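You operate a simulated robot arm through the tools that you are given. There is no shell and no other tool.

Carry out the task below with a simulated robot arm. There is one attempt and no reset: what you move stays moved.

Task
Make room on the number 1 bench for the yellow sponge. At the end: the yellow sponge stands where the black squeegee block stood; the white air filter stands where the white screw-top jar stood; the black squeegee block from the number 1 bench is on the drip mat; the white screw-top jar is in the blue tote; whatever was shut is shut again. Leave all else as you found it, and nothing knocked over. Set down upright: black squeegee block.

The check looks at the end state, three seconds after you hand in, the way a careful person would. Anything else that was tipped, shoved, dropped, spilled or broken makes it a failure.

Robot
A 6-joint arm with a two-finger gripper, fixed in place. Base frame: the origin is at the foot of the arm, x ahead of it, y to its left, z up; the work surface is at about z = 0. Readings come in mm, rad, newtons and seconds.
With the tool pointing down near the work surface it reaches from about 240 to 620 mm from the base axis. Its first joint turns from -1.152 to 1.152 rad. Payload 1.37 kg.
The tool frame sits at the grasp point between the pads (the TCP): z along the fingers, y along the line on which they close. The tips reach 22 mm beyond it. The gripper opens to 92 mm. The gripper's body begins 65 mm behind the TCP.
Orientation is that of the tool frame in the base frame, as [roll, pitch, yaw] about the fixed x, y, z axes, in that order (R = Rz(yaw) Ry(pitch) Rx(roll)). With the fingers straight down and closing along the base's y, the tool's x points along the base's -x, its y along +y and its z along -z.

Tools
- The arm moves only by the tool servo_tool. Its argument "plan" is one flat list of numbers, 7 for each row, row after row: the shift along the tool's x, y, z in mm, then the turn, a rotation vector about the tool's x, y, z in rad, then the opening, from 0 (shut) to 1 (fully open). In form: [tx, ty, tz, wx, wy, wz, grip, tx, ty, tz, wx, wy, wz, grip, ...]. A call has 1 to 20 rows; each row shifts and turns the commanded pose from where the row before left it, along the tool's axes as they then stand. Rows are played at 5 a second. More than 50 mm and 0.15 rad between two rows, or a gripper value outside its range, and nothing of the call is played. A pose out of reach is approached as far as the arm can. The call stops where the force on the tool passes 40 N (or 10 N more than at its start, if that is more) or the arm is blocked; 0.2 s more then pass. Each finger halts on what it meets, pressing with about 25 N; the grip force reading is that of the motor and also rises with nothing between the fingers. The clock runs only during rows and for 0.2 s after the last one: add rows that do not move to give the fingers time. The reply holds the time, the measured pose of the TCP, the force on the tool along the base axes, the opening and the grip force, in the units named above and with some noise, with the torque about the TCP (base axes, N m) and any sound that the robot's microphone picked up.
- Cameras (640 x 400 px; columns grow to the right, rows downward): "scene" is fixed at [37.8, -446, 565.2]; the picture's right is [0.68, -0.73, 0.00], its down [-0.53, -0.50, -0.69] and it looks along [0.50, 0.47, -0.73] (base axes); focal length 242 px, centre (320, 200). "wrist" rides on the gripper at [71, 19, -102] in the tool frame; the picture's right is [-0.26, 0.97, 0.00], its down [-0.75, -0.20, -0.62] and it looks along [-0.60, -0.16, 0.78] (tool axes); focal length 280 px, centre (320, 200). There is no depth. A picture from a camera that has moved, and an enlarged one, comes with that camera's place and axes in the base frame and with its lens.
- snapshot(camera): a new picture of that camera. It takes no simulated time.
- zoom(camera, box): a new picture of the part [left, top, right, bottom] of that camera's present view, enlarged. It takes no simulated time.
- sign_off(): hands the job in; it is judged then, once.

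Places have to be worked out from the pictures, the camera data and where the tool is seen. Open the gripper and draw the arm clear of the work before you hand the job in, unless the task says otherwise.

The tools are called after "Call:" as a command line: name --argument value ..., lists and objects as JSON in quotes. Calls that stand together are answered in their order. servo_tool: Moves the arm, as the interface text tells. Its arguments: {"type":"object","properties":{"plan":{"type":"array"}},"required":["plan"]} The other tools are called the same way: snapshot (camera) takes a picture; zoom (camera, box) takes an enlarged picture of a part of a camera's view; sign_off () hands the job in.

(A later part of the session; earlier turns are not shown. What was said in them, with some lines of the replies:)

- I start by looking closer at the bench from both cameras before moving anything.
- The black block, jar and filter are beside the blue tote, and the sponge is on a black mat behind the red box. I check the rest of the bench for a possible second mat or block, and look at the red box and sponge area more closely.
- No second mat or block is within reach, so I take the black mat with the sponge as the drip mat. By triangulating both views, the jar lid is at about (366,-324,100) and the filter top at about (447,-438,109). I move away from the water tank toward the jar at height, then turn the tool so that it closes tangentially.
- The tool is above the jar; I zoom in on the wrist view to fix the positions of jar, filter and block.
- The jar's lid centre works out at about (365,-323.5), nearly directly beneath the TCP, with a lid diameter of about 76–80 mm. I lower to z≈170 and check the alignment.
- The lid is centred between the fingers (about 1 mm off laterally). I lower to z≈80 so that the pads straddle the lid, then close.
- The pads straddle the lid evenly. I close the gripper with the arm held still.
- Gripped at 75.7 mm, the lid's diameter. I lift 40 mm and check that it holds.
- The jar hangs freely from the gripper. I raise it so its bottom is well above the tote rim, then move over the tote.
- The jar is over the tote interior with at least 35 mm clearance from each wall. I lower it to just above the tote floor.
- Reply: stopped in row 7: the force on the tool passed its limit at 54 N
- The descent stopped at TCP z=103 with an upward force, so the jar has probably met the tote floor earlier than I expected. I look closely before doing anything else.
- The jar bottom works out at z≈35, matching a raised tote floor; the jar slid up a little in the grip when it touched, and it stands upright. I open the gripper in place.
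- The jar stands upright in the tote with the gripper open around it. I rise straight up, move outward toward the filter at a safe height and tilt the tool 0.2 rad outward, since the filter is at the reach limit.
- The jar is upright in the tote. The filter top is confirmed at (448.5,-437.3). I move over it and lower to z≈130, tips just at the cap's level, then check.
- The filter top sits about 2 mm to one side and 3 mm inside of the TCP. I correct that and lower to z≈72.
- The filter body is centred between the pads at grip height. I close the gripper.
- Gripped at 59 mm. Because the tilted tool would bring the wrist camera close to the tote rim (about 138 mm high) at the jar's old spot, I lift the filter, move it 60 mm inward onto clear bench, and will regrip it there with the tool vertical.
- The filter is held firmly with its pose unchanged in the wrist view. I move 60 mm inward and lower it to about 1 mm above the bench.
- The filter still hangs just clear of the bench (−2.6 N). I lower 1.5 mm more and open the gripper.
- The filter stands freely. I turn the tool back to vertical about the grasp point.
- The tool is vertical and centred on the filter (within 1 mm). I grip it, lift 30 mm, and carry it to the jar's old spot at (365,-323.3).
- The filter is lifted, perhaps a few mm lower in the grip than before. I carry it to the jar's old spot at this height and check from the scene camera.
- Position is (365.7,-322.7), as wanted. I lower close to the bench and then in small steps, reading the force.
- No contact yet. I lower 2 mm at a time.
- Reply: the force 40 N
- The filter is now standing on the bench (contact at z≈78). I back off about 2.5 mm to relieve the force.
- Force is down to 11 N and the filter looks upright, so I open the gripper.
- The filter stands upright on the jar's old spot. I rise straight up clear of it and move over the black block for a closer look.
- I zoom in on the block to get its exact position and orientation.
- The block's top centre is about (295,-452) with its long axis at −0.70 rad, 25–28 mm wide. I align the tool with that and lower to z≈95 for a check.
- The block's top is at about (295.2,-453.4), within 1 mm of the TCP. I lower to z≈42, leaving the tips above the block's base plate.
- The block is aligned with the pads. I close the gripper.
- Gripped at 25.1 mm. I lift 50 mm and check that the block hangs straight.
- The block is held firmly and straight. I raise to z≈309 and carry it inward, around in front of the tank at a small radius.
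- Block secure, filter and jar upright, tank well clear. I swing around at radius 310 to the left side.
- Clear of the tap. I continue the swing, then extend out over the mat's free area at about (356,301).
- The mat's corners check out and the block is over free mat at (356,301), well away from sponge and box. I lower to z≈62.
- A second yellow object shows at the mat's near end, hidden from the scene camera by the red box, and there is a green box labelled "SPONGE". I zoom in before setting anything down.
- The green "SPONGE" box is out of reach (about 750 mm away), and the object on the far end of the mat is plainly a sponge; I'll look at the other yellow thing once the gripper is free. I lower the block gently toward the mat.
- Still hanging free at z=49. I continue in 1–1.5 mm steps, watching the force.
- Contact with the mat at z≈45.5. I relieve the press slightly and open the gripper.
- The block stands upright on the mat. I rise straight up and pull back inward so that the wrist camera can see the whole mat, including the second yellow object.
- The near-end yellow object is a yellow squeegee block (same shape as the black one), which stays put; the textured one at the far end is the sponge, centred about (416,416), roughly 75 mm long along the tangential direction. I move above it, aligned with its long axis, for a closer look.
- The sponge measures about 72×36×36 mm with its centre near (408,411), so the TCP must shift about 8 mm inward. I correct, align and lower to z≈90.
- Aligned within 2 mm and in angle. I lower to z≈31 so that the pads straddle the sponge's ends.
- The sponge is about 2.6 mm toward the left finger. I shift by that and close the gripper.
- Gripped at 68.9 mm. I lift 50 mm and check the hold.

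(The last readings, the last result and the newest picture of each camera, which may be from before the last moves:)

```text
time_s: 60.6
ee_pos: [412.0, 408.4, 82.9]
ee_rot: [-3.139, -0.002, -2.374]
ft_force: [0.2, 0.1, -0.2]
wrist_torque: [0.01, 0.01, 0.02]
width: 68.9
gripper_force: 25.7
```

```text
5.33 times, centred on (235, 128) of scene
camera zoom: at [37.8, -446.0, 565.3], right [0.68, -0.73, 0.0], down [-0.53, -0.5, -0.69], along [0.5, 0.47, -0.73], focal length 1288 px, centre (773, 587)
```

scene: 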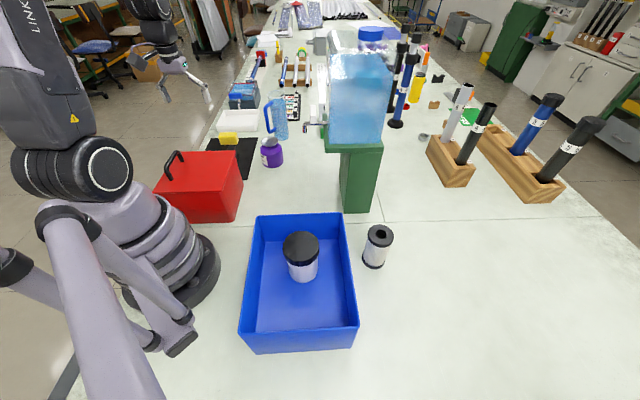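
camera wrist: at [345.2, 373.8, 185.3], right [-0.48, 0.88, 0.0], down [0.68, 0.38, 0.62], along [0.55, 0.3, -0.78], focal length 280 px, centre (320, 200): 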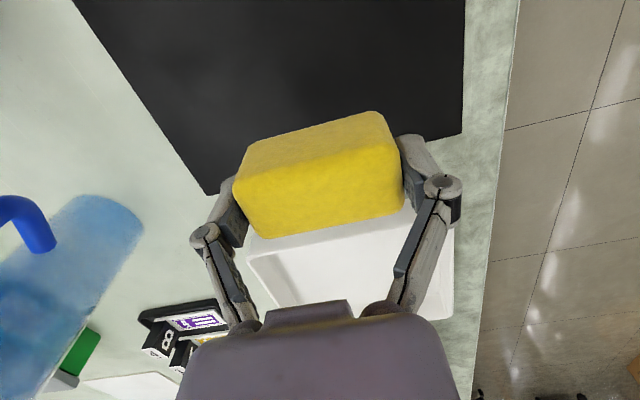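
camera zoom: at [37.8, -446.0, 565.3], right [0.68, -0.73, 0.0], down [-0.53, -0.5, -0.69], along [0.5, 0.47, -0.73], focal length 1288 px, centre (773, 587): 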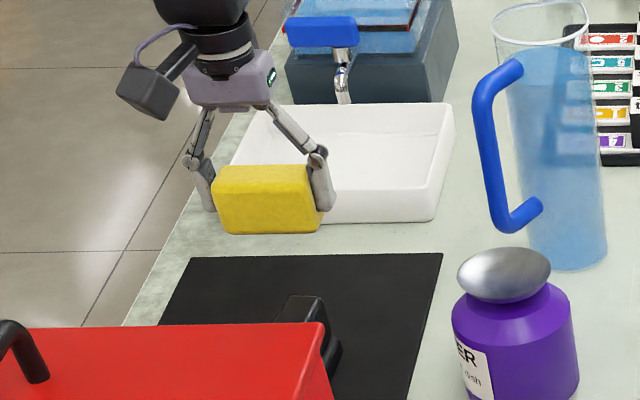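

The sponge is held steady. I raise to z≈311 and pull inward to radius 310.

Call:
servo_tool --plan '[0, 0, -38, 0, 0, 0, 0, 0, 0, -38, 0, 0, 0, 0, 0, 0, -38, 0, 0, 0, 0, 0, 0, -38, 0, 0, 0, 0, 0, 0, -38, 0, 0, 0, 0, 0, 0, -38, 0, 0, 0, 0, 38.5, 0, 0, 0, 0, 0, 0, 38.5, 0, 0, 0, 0, 0, 0, 38.5, 0, 0, 0, 0, 0, 0, 38.5, 0, 0, 0, 0, 0, 0, 38.5, 0, 0, 0, 0, 0, 0, 38.5, 0, 0, 0, 0, 0, 0, 38.5, 0, 0, 0, 0, 0, 0, 0, 0, 0, 0, 0, 0, 0]'

Call:
snapshot --camera "wrist"

Call:
snapshot --camera "scene"

```text
time_s: 63.6
ee_pos: [217.1, 223.6, 311.1]
ee_rot: [-3.14, 0.0, -2.375]
ft_force: [0.2, -0.1, 0.2]
wrist_torque: [0.02, -0.02, 0.0]
width: 69.1
gripper_force: 24.7
```

```text
taken
camera wrist: at [150.8, 187.5, 413.4], right [-0.48, 0.88, 0.0], down [0.68, 0.38, 0.63], along [0.55, 0.3, -0.78], focal length 280 px, centre (320, 200)
```

wrist: 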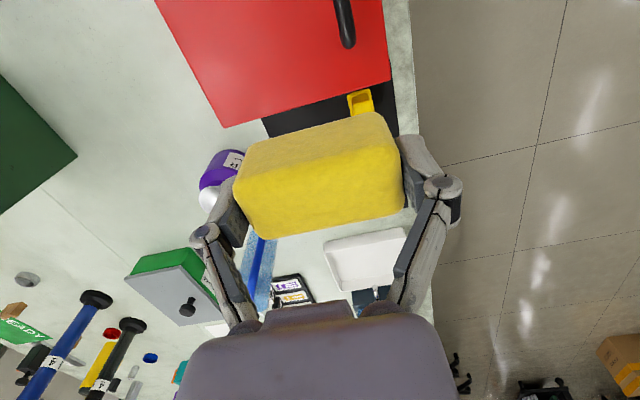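

```text
taken
```

scene: 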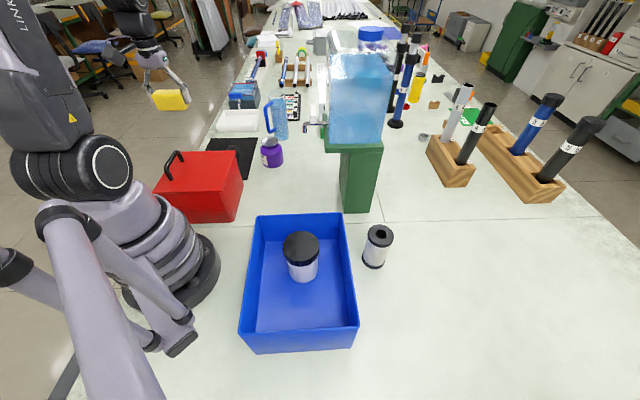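

Everything is still in place below. I swing back around to the right side at this radius.

Call:
servo_tool --plan '[0, 0, 0, 0, 0, -0.033, 0, 2.5, -39.4, 0, 0, 0, 0.1269, 0, 2.5, -39.4, 0, 0, 0, 0.1269, 0, 2.5, -39.4, 0, 0, 0, 0.1269, 0, 2.5, -39.4, 0, 0, 0, 0.1269, 0, 2.5, -39.4, 0, 0, 0, 0.1269, 0, 2.5, -39.4, 0, 0, 0, 0.1269, 0, 2.5, -39.4, 0, 0, 0, 0.1269, 0, 2.5, -39.4, 0, 0, 0, 0.1269, 0, 2.5, -39.4, 0, 0, 0, 0.1269, 0, 2.5, -39.4, 0, 0, 0, 0.1269, 0, 2.5, -39.4, 0, 0, 0, 0.1269, 0, 0, 0, 0, 0, 0, 0, 0]'

Call:
snapshot --camera "scene"

Call:
snapshot --camera "wrist"

```text
time_s: 66.4
ee_pos: [256.5, -175.1, 311.9]
ee_rot: [-3.141, 0.002, 2.544]
ft_force: [-0.7, 0.0, 0.3]
wrist_torque: [0.01, 0.01, 0.0]
width: 68.8
gripper_force: 24.1
```

```text
taken
```

scene: 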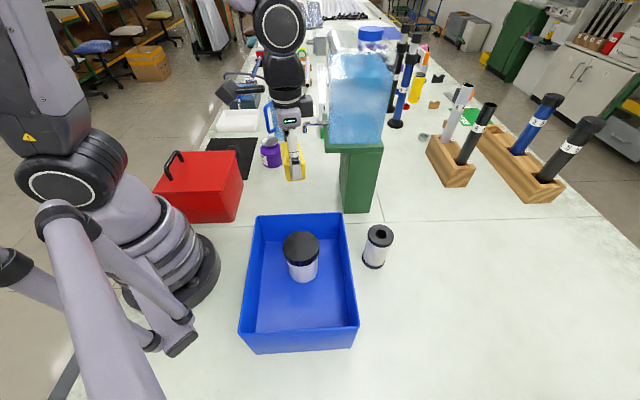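

```text
taken
camera wrist: at [207.1, -119.8, 413.7], right [0.76, 0.65, 0.0], down [0.51, -0.59, 0.63], along [0.41, -0.48, -0.78], focal length 280 px, centre (320, 200)
```

wrist: 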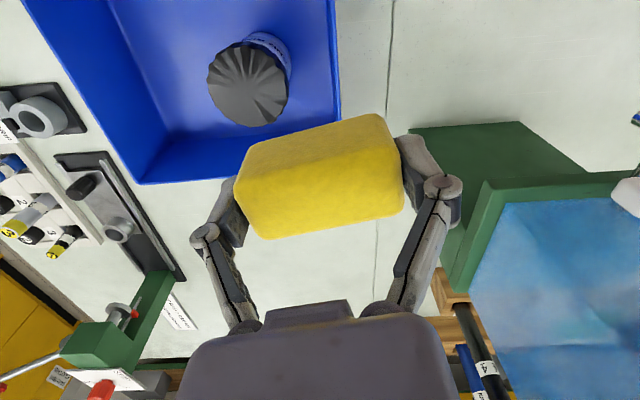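

Sponge still secure. I rotate slightly, retrace the path out to the block's old spot at (295,-453), and lower to z≈110.

Call:
servo_tool --plan '[0, 0, 0, 0, 0, 0.104, 0, -30.07, -26.76, 0, 0, 0, 0, 0, -30.07, -26.76, 0, 0, 0, 0, 0, -30.07, -26.76, 0, 0, 0, 0, 0, -30.07, -26.76, 0, 0, 0, 0, 0, -30.07, -26.76, 0, 0, 0, 0, 0, -30.07, -26.76, 0, 0, 0, 0, 0, -30.07, -26.76, 0, 0, 0, 0, 0, 0, 0, 0, 0, 0, 0, 0, 0, 0, 40, 0, 0, 0, 0, 0, 0, 40, 0, 0, 0, 0, 0, 0, 40, 0, 0, 0, 0, 0, 0, 40, 0, 0, 0, 0, 0, 0, 40, 0, 0, 0, 0, 0, 0, 0, 0, 0, 0, 0]'

Call:
snapshot --camera "wrist"

Call:
snapshot --camera "scene"

```text
time_s: 69.6
ee_pos: [298.4, -454.7, 110.4]
ee_rot: [3.141, 0.002, 2.44]
ft_force: [0.4, -0.1, -0.6]
wrist_torque: [0.01, 0.0, -0.03]
width: 68.7
gripper_force: 25.1
```

```text
taken
camera wrist: at [254.3, -394.5, 212.8], right [0.82, 0.57, 0.0], down [0.44, -0.64, 0.63], along [0.36, -0.52, -0.78], focal length 280 px, centre (320, 200)
```

wrist: 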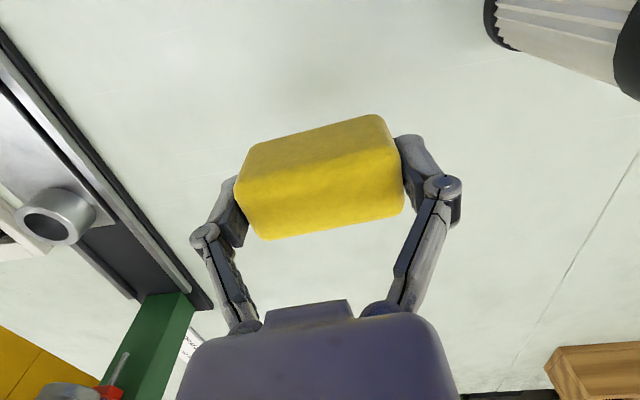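

```text
taken
```

scene: 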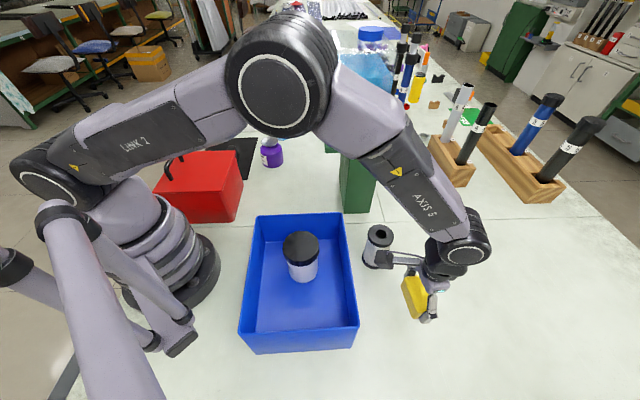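

The sponge centre is at about (296.7,-454.2); I trim 2 mm inward and lower to z≈36.

Call:
servo_tool --plan '[2, 0, 20, 0, 0, 0, 0, 0, 0, 20, 0, 0, 0, 0, 0, 0, 18, 0, 0, 0, 0, 0, 0, 10, 0, 0, 0, 0, 0, 0, 5, 0, 0, 0, 0, 0, 0, 0, 0, 0, 0, 0]'

Call:
zoom --camera "scene" --box '[350, 240, 480, 340]'

Call:
snapshot --camera "wrist"

```text
time_s: 71.0
ee_pos: [295.1, -453.9, 38.1]
ee_rot: [-3.141, 0.003, 2.441]
ft_force: [-0.3, -0.5, -2.0]
wrist_torque: [0.01, 0.01, 0.0]
width: 68.9
gripper_force: 24.5
```

```text
4.00 times, centred on (415, 290) of scene
camera zoom: at [37.8, -446.0, 565.2], right [0.68, -0.73, 0.0], down [-0.53, -0.5, -0.69], along [0.5, 0.47, -0.73], focal length 966 px, centre (-60, -160)
```

zoom: 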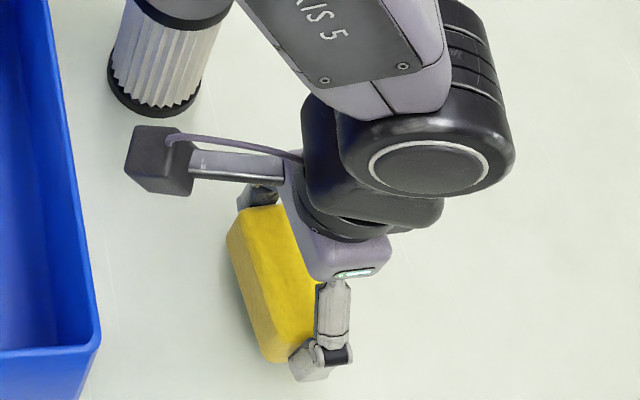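

```text
taken
camera wrist: at [252.3, -392.9, 140.5], right [0.82, 0.57, 0.0], down [0.44, -0.64, 0.63], along [0.36, -0.52, -0.78], focal length 280 px, centre (320, 200)
```

wrist: 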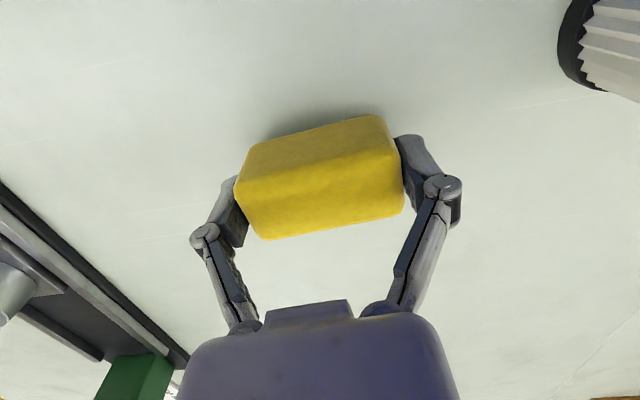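

Hanging free at z=38 over the right spot. I lower in small steps toward contact.

Call:
servo_tool --plan '[0, 0, 3, 0, 0, 0, 0, 0, 0, 2, 0, 0, 0, 0, 0, 0, 1.5, 0, 0, 0, 0, 0, 0, 0, 0, 0, 0, 0]'

```text
time_s: 72.0
ee_pos: [296.6, -452.3, 32.0]
ee_rot: [-3.141, 0.001, 2.44]
ft_force: [-0.6, -0.7, -0.5]
wrist_torque: [0.03, -0.01, 0.02]
width: 68.8
gripper_force: 24.9
```

No contact yet; I go on 2.5 mm further.

Call:
servo_tool --plan '[0, 0, 1.3, 0, 0, 0, 0, 0, 0, 1.2, 0, 0, 0, 0, 0, 0, 0, 0, 0, 0, 0]'

```text
time_s: 72.8
ee_pos: [295.2, -452.3, 29.1]
ee_rot: [-3.141, 0.002, 2.44]
ft_force: [-0.2, 0.9, -0.3]
wrist_torque: [0.0, 0.01, 0.0]
width: 68.9
gripper_force: 24.7
```

Still no contact at z≈29. One more small step down.

Call:
servo_tool --plan '[0, 0, 1.2, 0, 0, 0, 0, 0, 0, 0, 0, 0, 0, 0]'

```text
time_s: 73.4
ee_pos: [296.4, -453.2, 28.7]
ee_rot: [3.141, 0.003, 2.439]
ft_force: [-1.9, 5.4, 11.5]
wrist_torque: [0.07, 0.07, 0.01]
width: 68.8
gripper_force: 24.8
```

The sponge is now on the bench (11.5 N). I open the gripper in stages.

Call:
servo_tool --plan '[0, 0, -0.4, 0, 0, 0, 0, 0, 0, 0, 0, 0, 0, 0.78, 0, 0, 0, 0, 0, 0, 0.85, 0, 0, 0, 0, 0, 0, 1, 0, 0, 0, 0, 0, 0, 1, 0, 0, 0, 0, 0, 0, 1]'

Call:
snapshot --camera "wrist"

Call:
zoom --camera "scene" --box '[350, 240, 480, 340]'

```text
time_s: 74.8
ee_pos: [296.0, -452.4, 28.8]
ee_rot: [-3.141, 0.002, 2.44]
ft_force: [0.7, -1.0, -0.9]
wrist_torque: [0.02, 0.0, -0.02]
width: 91.9
gripper_force: 0.0
```

```text
taken
camera wrist: at [252.5, -392.9, 130.6], right [0.82, 0.57, 0.0], down [0.44, -0.64, 0.63], along [0.36, -0.52, -0.78], focal length 280 px, centre (320, 200)
```

wrist: 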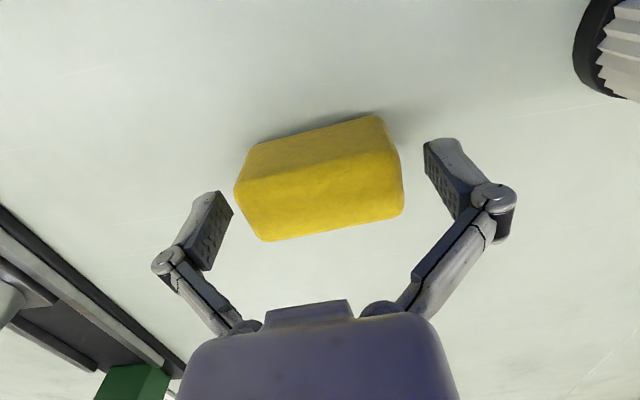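

```text
4.00 times, centred on (415, 290) of scene
camera zoom: at [37.8, -446.0, 565.2], right [0.68, -0.73, 0.0], down [-0.53, -0.5, -0.69], along [0.5, 0.47, -0.73], focal length 966 px, centre (-60, -160)
```

zoom: 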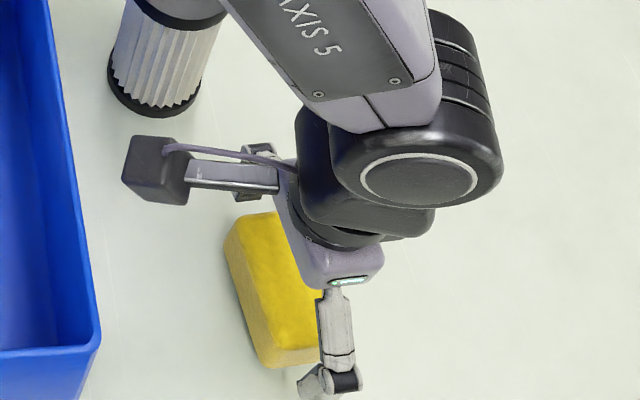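

The sponge is released and standing flat. I rise straight up, then draw the arm back to a clear place and look over the whole scene.

Call:
servo_tool --plan '[0, 0, -15, 0, 0, 0, 1, 0, 0, -30, 0, 0, 0, 1, 0, 0, -38, 0, 0, 0, 1, 0, 0, -38, 0, 0, 0, 1, 0, 0, -38, 0, 0, 0, 1, 0, 0, -38, 0, 0, 0, 1, 0, 0, -38, 0, 0, 0, 1, 0, 0, -38, 0, 0, 0, 1, 30, 27, 0, 0, 0, 0, 1, 30, 27, 0, 0, 0, 0, 1, 30, 27, 0, 0, 0, 0, 1, 30, 27, 0, 0, 0, 0, 1, 30, 27, 0, 0, 0, 0, 1, 30, 27, 0, 0, 0, 0, 1, 30, 27, 0, 0, 0, 0, 1, 0, 0, 0, 0, 0, 0, 1]'

Call:
snapshot --camera "scene"

Call:
zoom --camera "scene" --box '[230, 200, 490, 362]'

Call:
zoom --camera "scene" --box '[340, 210, 480, 335]'

```text
time_s: 78.2
ee_pos: [257.4, -173.4, 301.7]
ee_rot: [-3.141, 0.002, 2.441]
ft_force: [-0.2, -0.1, -0.2]
wrist_torque: [-0.02, -0.02, 0.01]
width: 91.9
gripper_force: 0.1
```

```text
taken
```

scene: 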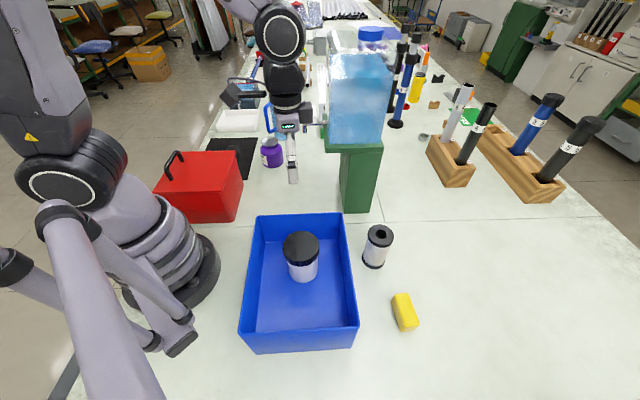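

```text
2.46 times, centred on (360, 281) of scene
camera zoom: at [37.8, -446.0, 565.2], right [0.68, -0.73, 0.0], down [-0.53, -0.5, -0.69], along [0.5, 0.47, -0.73], focal length 594 px, centre (222, 1)
```

zoom: 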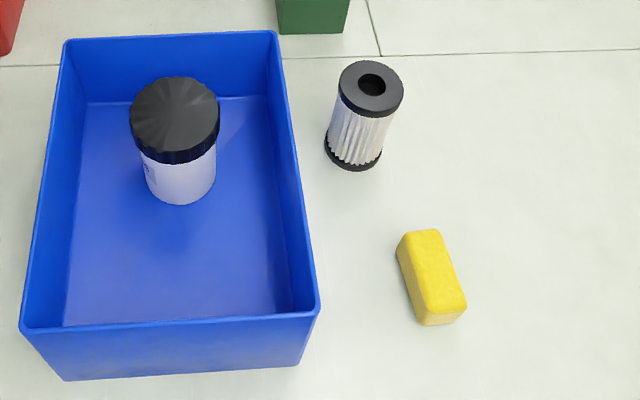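

```text
3.20 times, centred on (410, 272) of scene
camera zoom: at [37.8, -446.0, 565.2], right [0.68, -0.73, 0.0], down [-0.53, -0.5, -0.69], along [0.5, 0.47, -0.73], focal length 773 px, centre (32, -32)
```

zoom: 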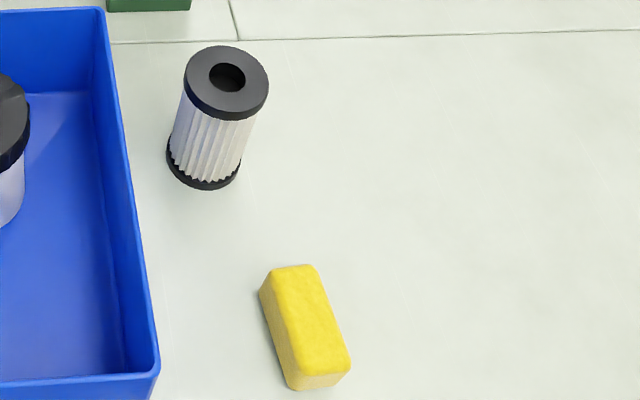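

Filter, jar, sponge and tote all look right. I check the mat end once more from the scene camera.

Call:
zoom --camera "scene" --box '[190, 100, 290, 172]'

Call:
zoom --camera "scene" --box '[140, 80, 340, 205]'

Call:
snapshot --camera "wrist"

```text
5.56 times, centred on (240, 136) of scene
camera zoom: at [37.8, -446.0, 565.2], right [0.68, -0.73, 0.0], down [-0.53, -0.5, -0.69], along [0.5, 0.47, -0.73], focal length 1342 px, centre (764, 556)
```

zoom: 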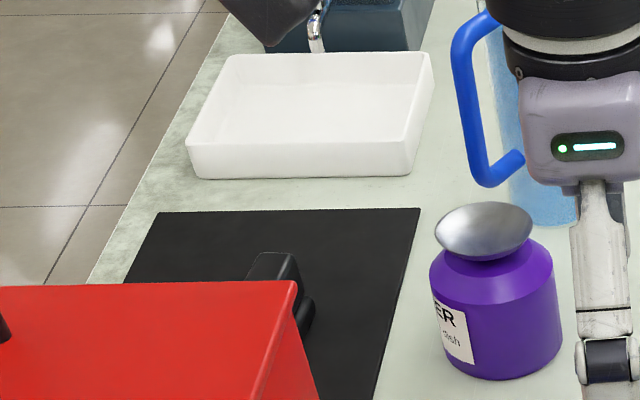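

```text
3.20 times, centred on (240, 142) of scene
camera zoom: at [37.8, -446.0, 565.2], right [0.68, -0.73, 0.0], down [-0.53, -0.5, -0.69], along [0.5, 0.47, -0.73], focal length 773 px, centre (576, 384)
```

zoom: 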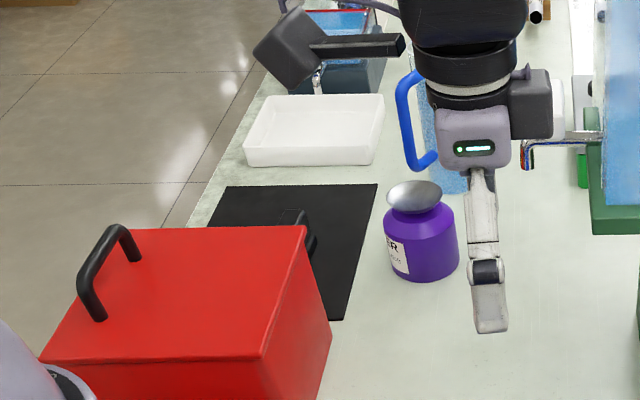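

```text
taken
camera wrist: at [213.8, -113.3, 404.3], right [0.82, 0.57, 0.0], down [0.44, -0.64, 0.63], along [0.36, -0.52, -0.78], focal length 280 px, centre (320, 200)
```

wrist: 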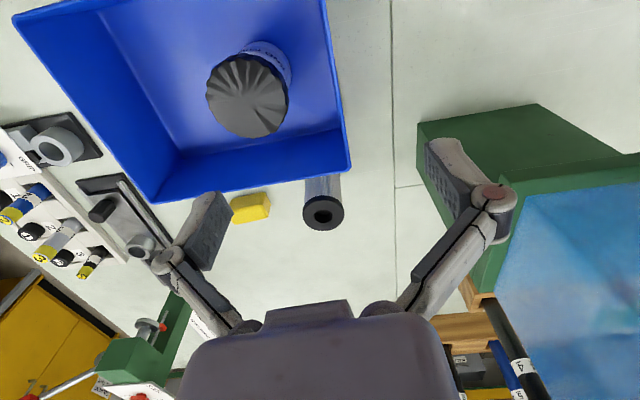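

The black block stands upright on the drip mat, the yellow squeegee block and red box are untouched, and nothing else has moved. I raise the open gripper a little further clear before handing in.

Call:
servo_tool --plan '[0, 0, -25, 0, 0, 0, 1, 0, 0, -25, 0, 0, 0, 1, 0, 0, 0, 0, 0, 0, 1]'

Call:
snapshot --camera "scene"

```text
time_s: 79.0
ee_pos: [257.3, -173.4, 351.6]
ee_rot: [3.141, 0.001, 2.44]
ft_force: [-0.9, -1.0, -0.6]
wrist_torque: [0.0, 0.01, 0.0]
width: 91.8
gripper_force: 0.1
```

```text
taken
```

scene: 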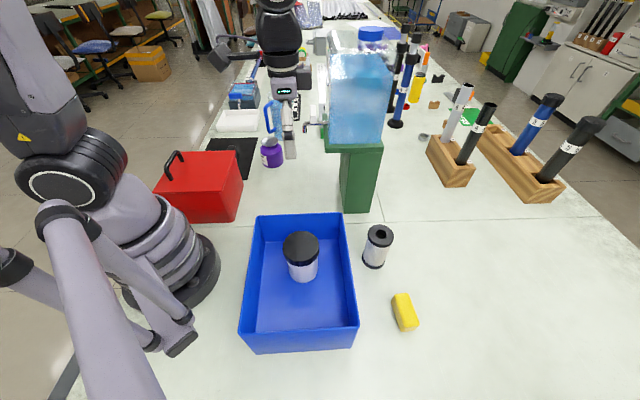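

The final picture shows every item in its required place, the gripper open and the arm clear, so I hand in.

Call:
sign_off

```text
The job is handed in.
```

I finished the job and handed it in. In the final pictures every item is where the task asked:

- **Yellow sponge:** it stands where the black squeegee block stood, within a few millimetres. It is turned differently from how the block lay.
- **White air filter:** it stands upright where the screw-top jar stood, within about 4 mm by the scene camera.
- **Black squeegee block:** it stands upright on the free part of the black mat, which I took to be the drip mat because no other mat was in reach.
- **White screw-top jar:** it stands upright in the blue tote. It met the tote floor sooner than I expected, and the arm stopped with about 54 N on the tool. The jar slid up in the grip but did not tip, and I saw no shift in the tote.

A second yellow object was hidden behind the red box: a yellow squeegee block, not a sponge, so I left it alone. I never opened the red box, and nothing else looked moved or knocked over. The gripper is open and the arm is raised clear of the bench.
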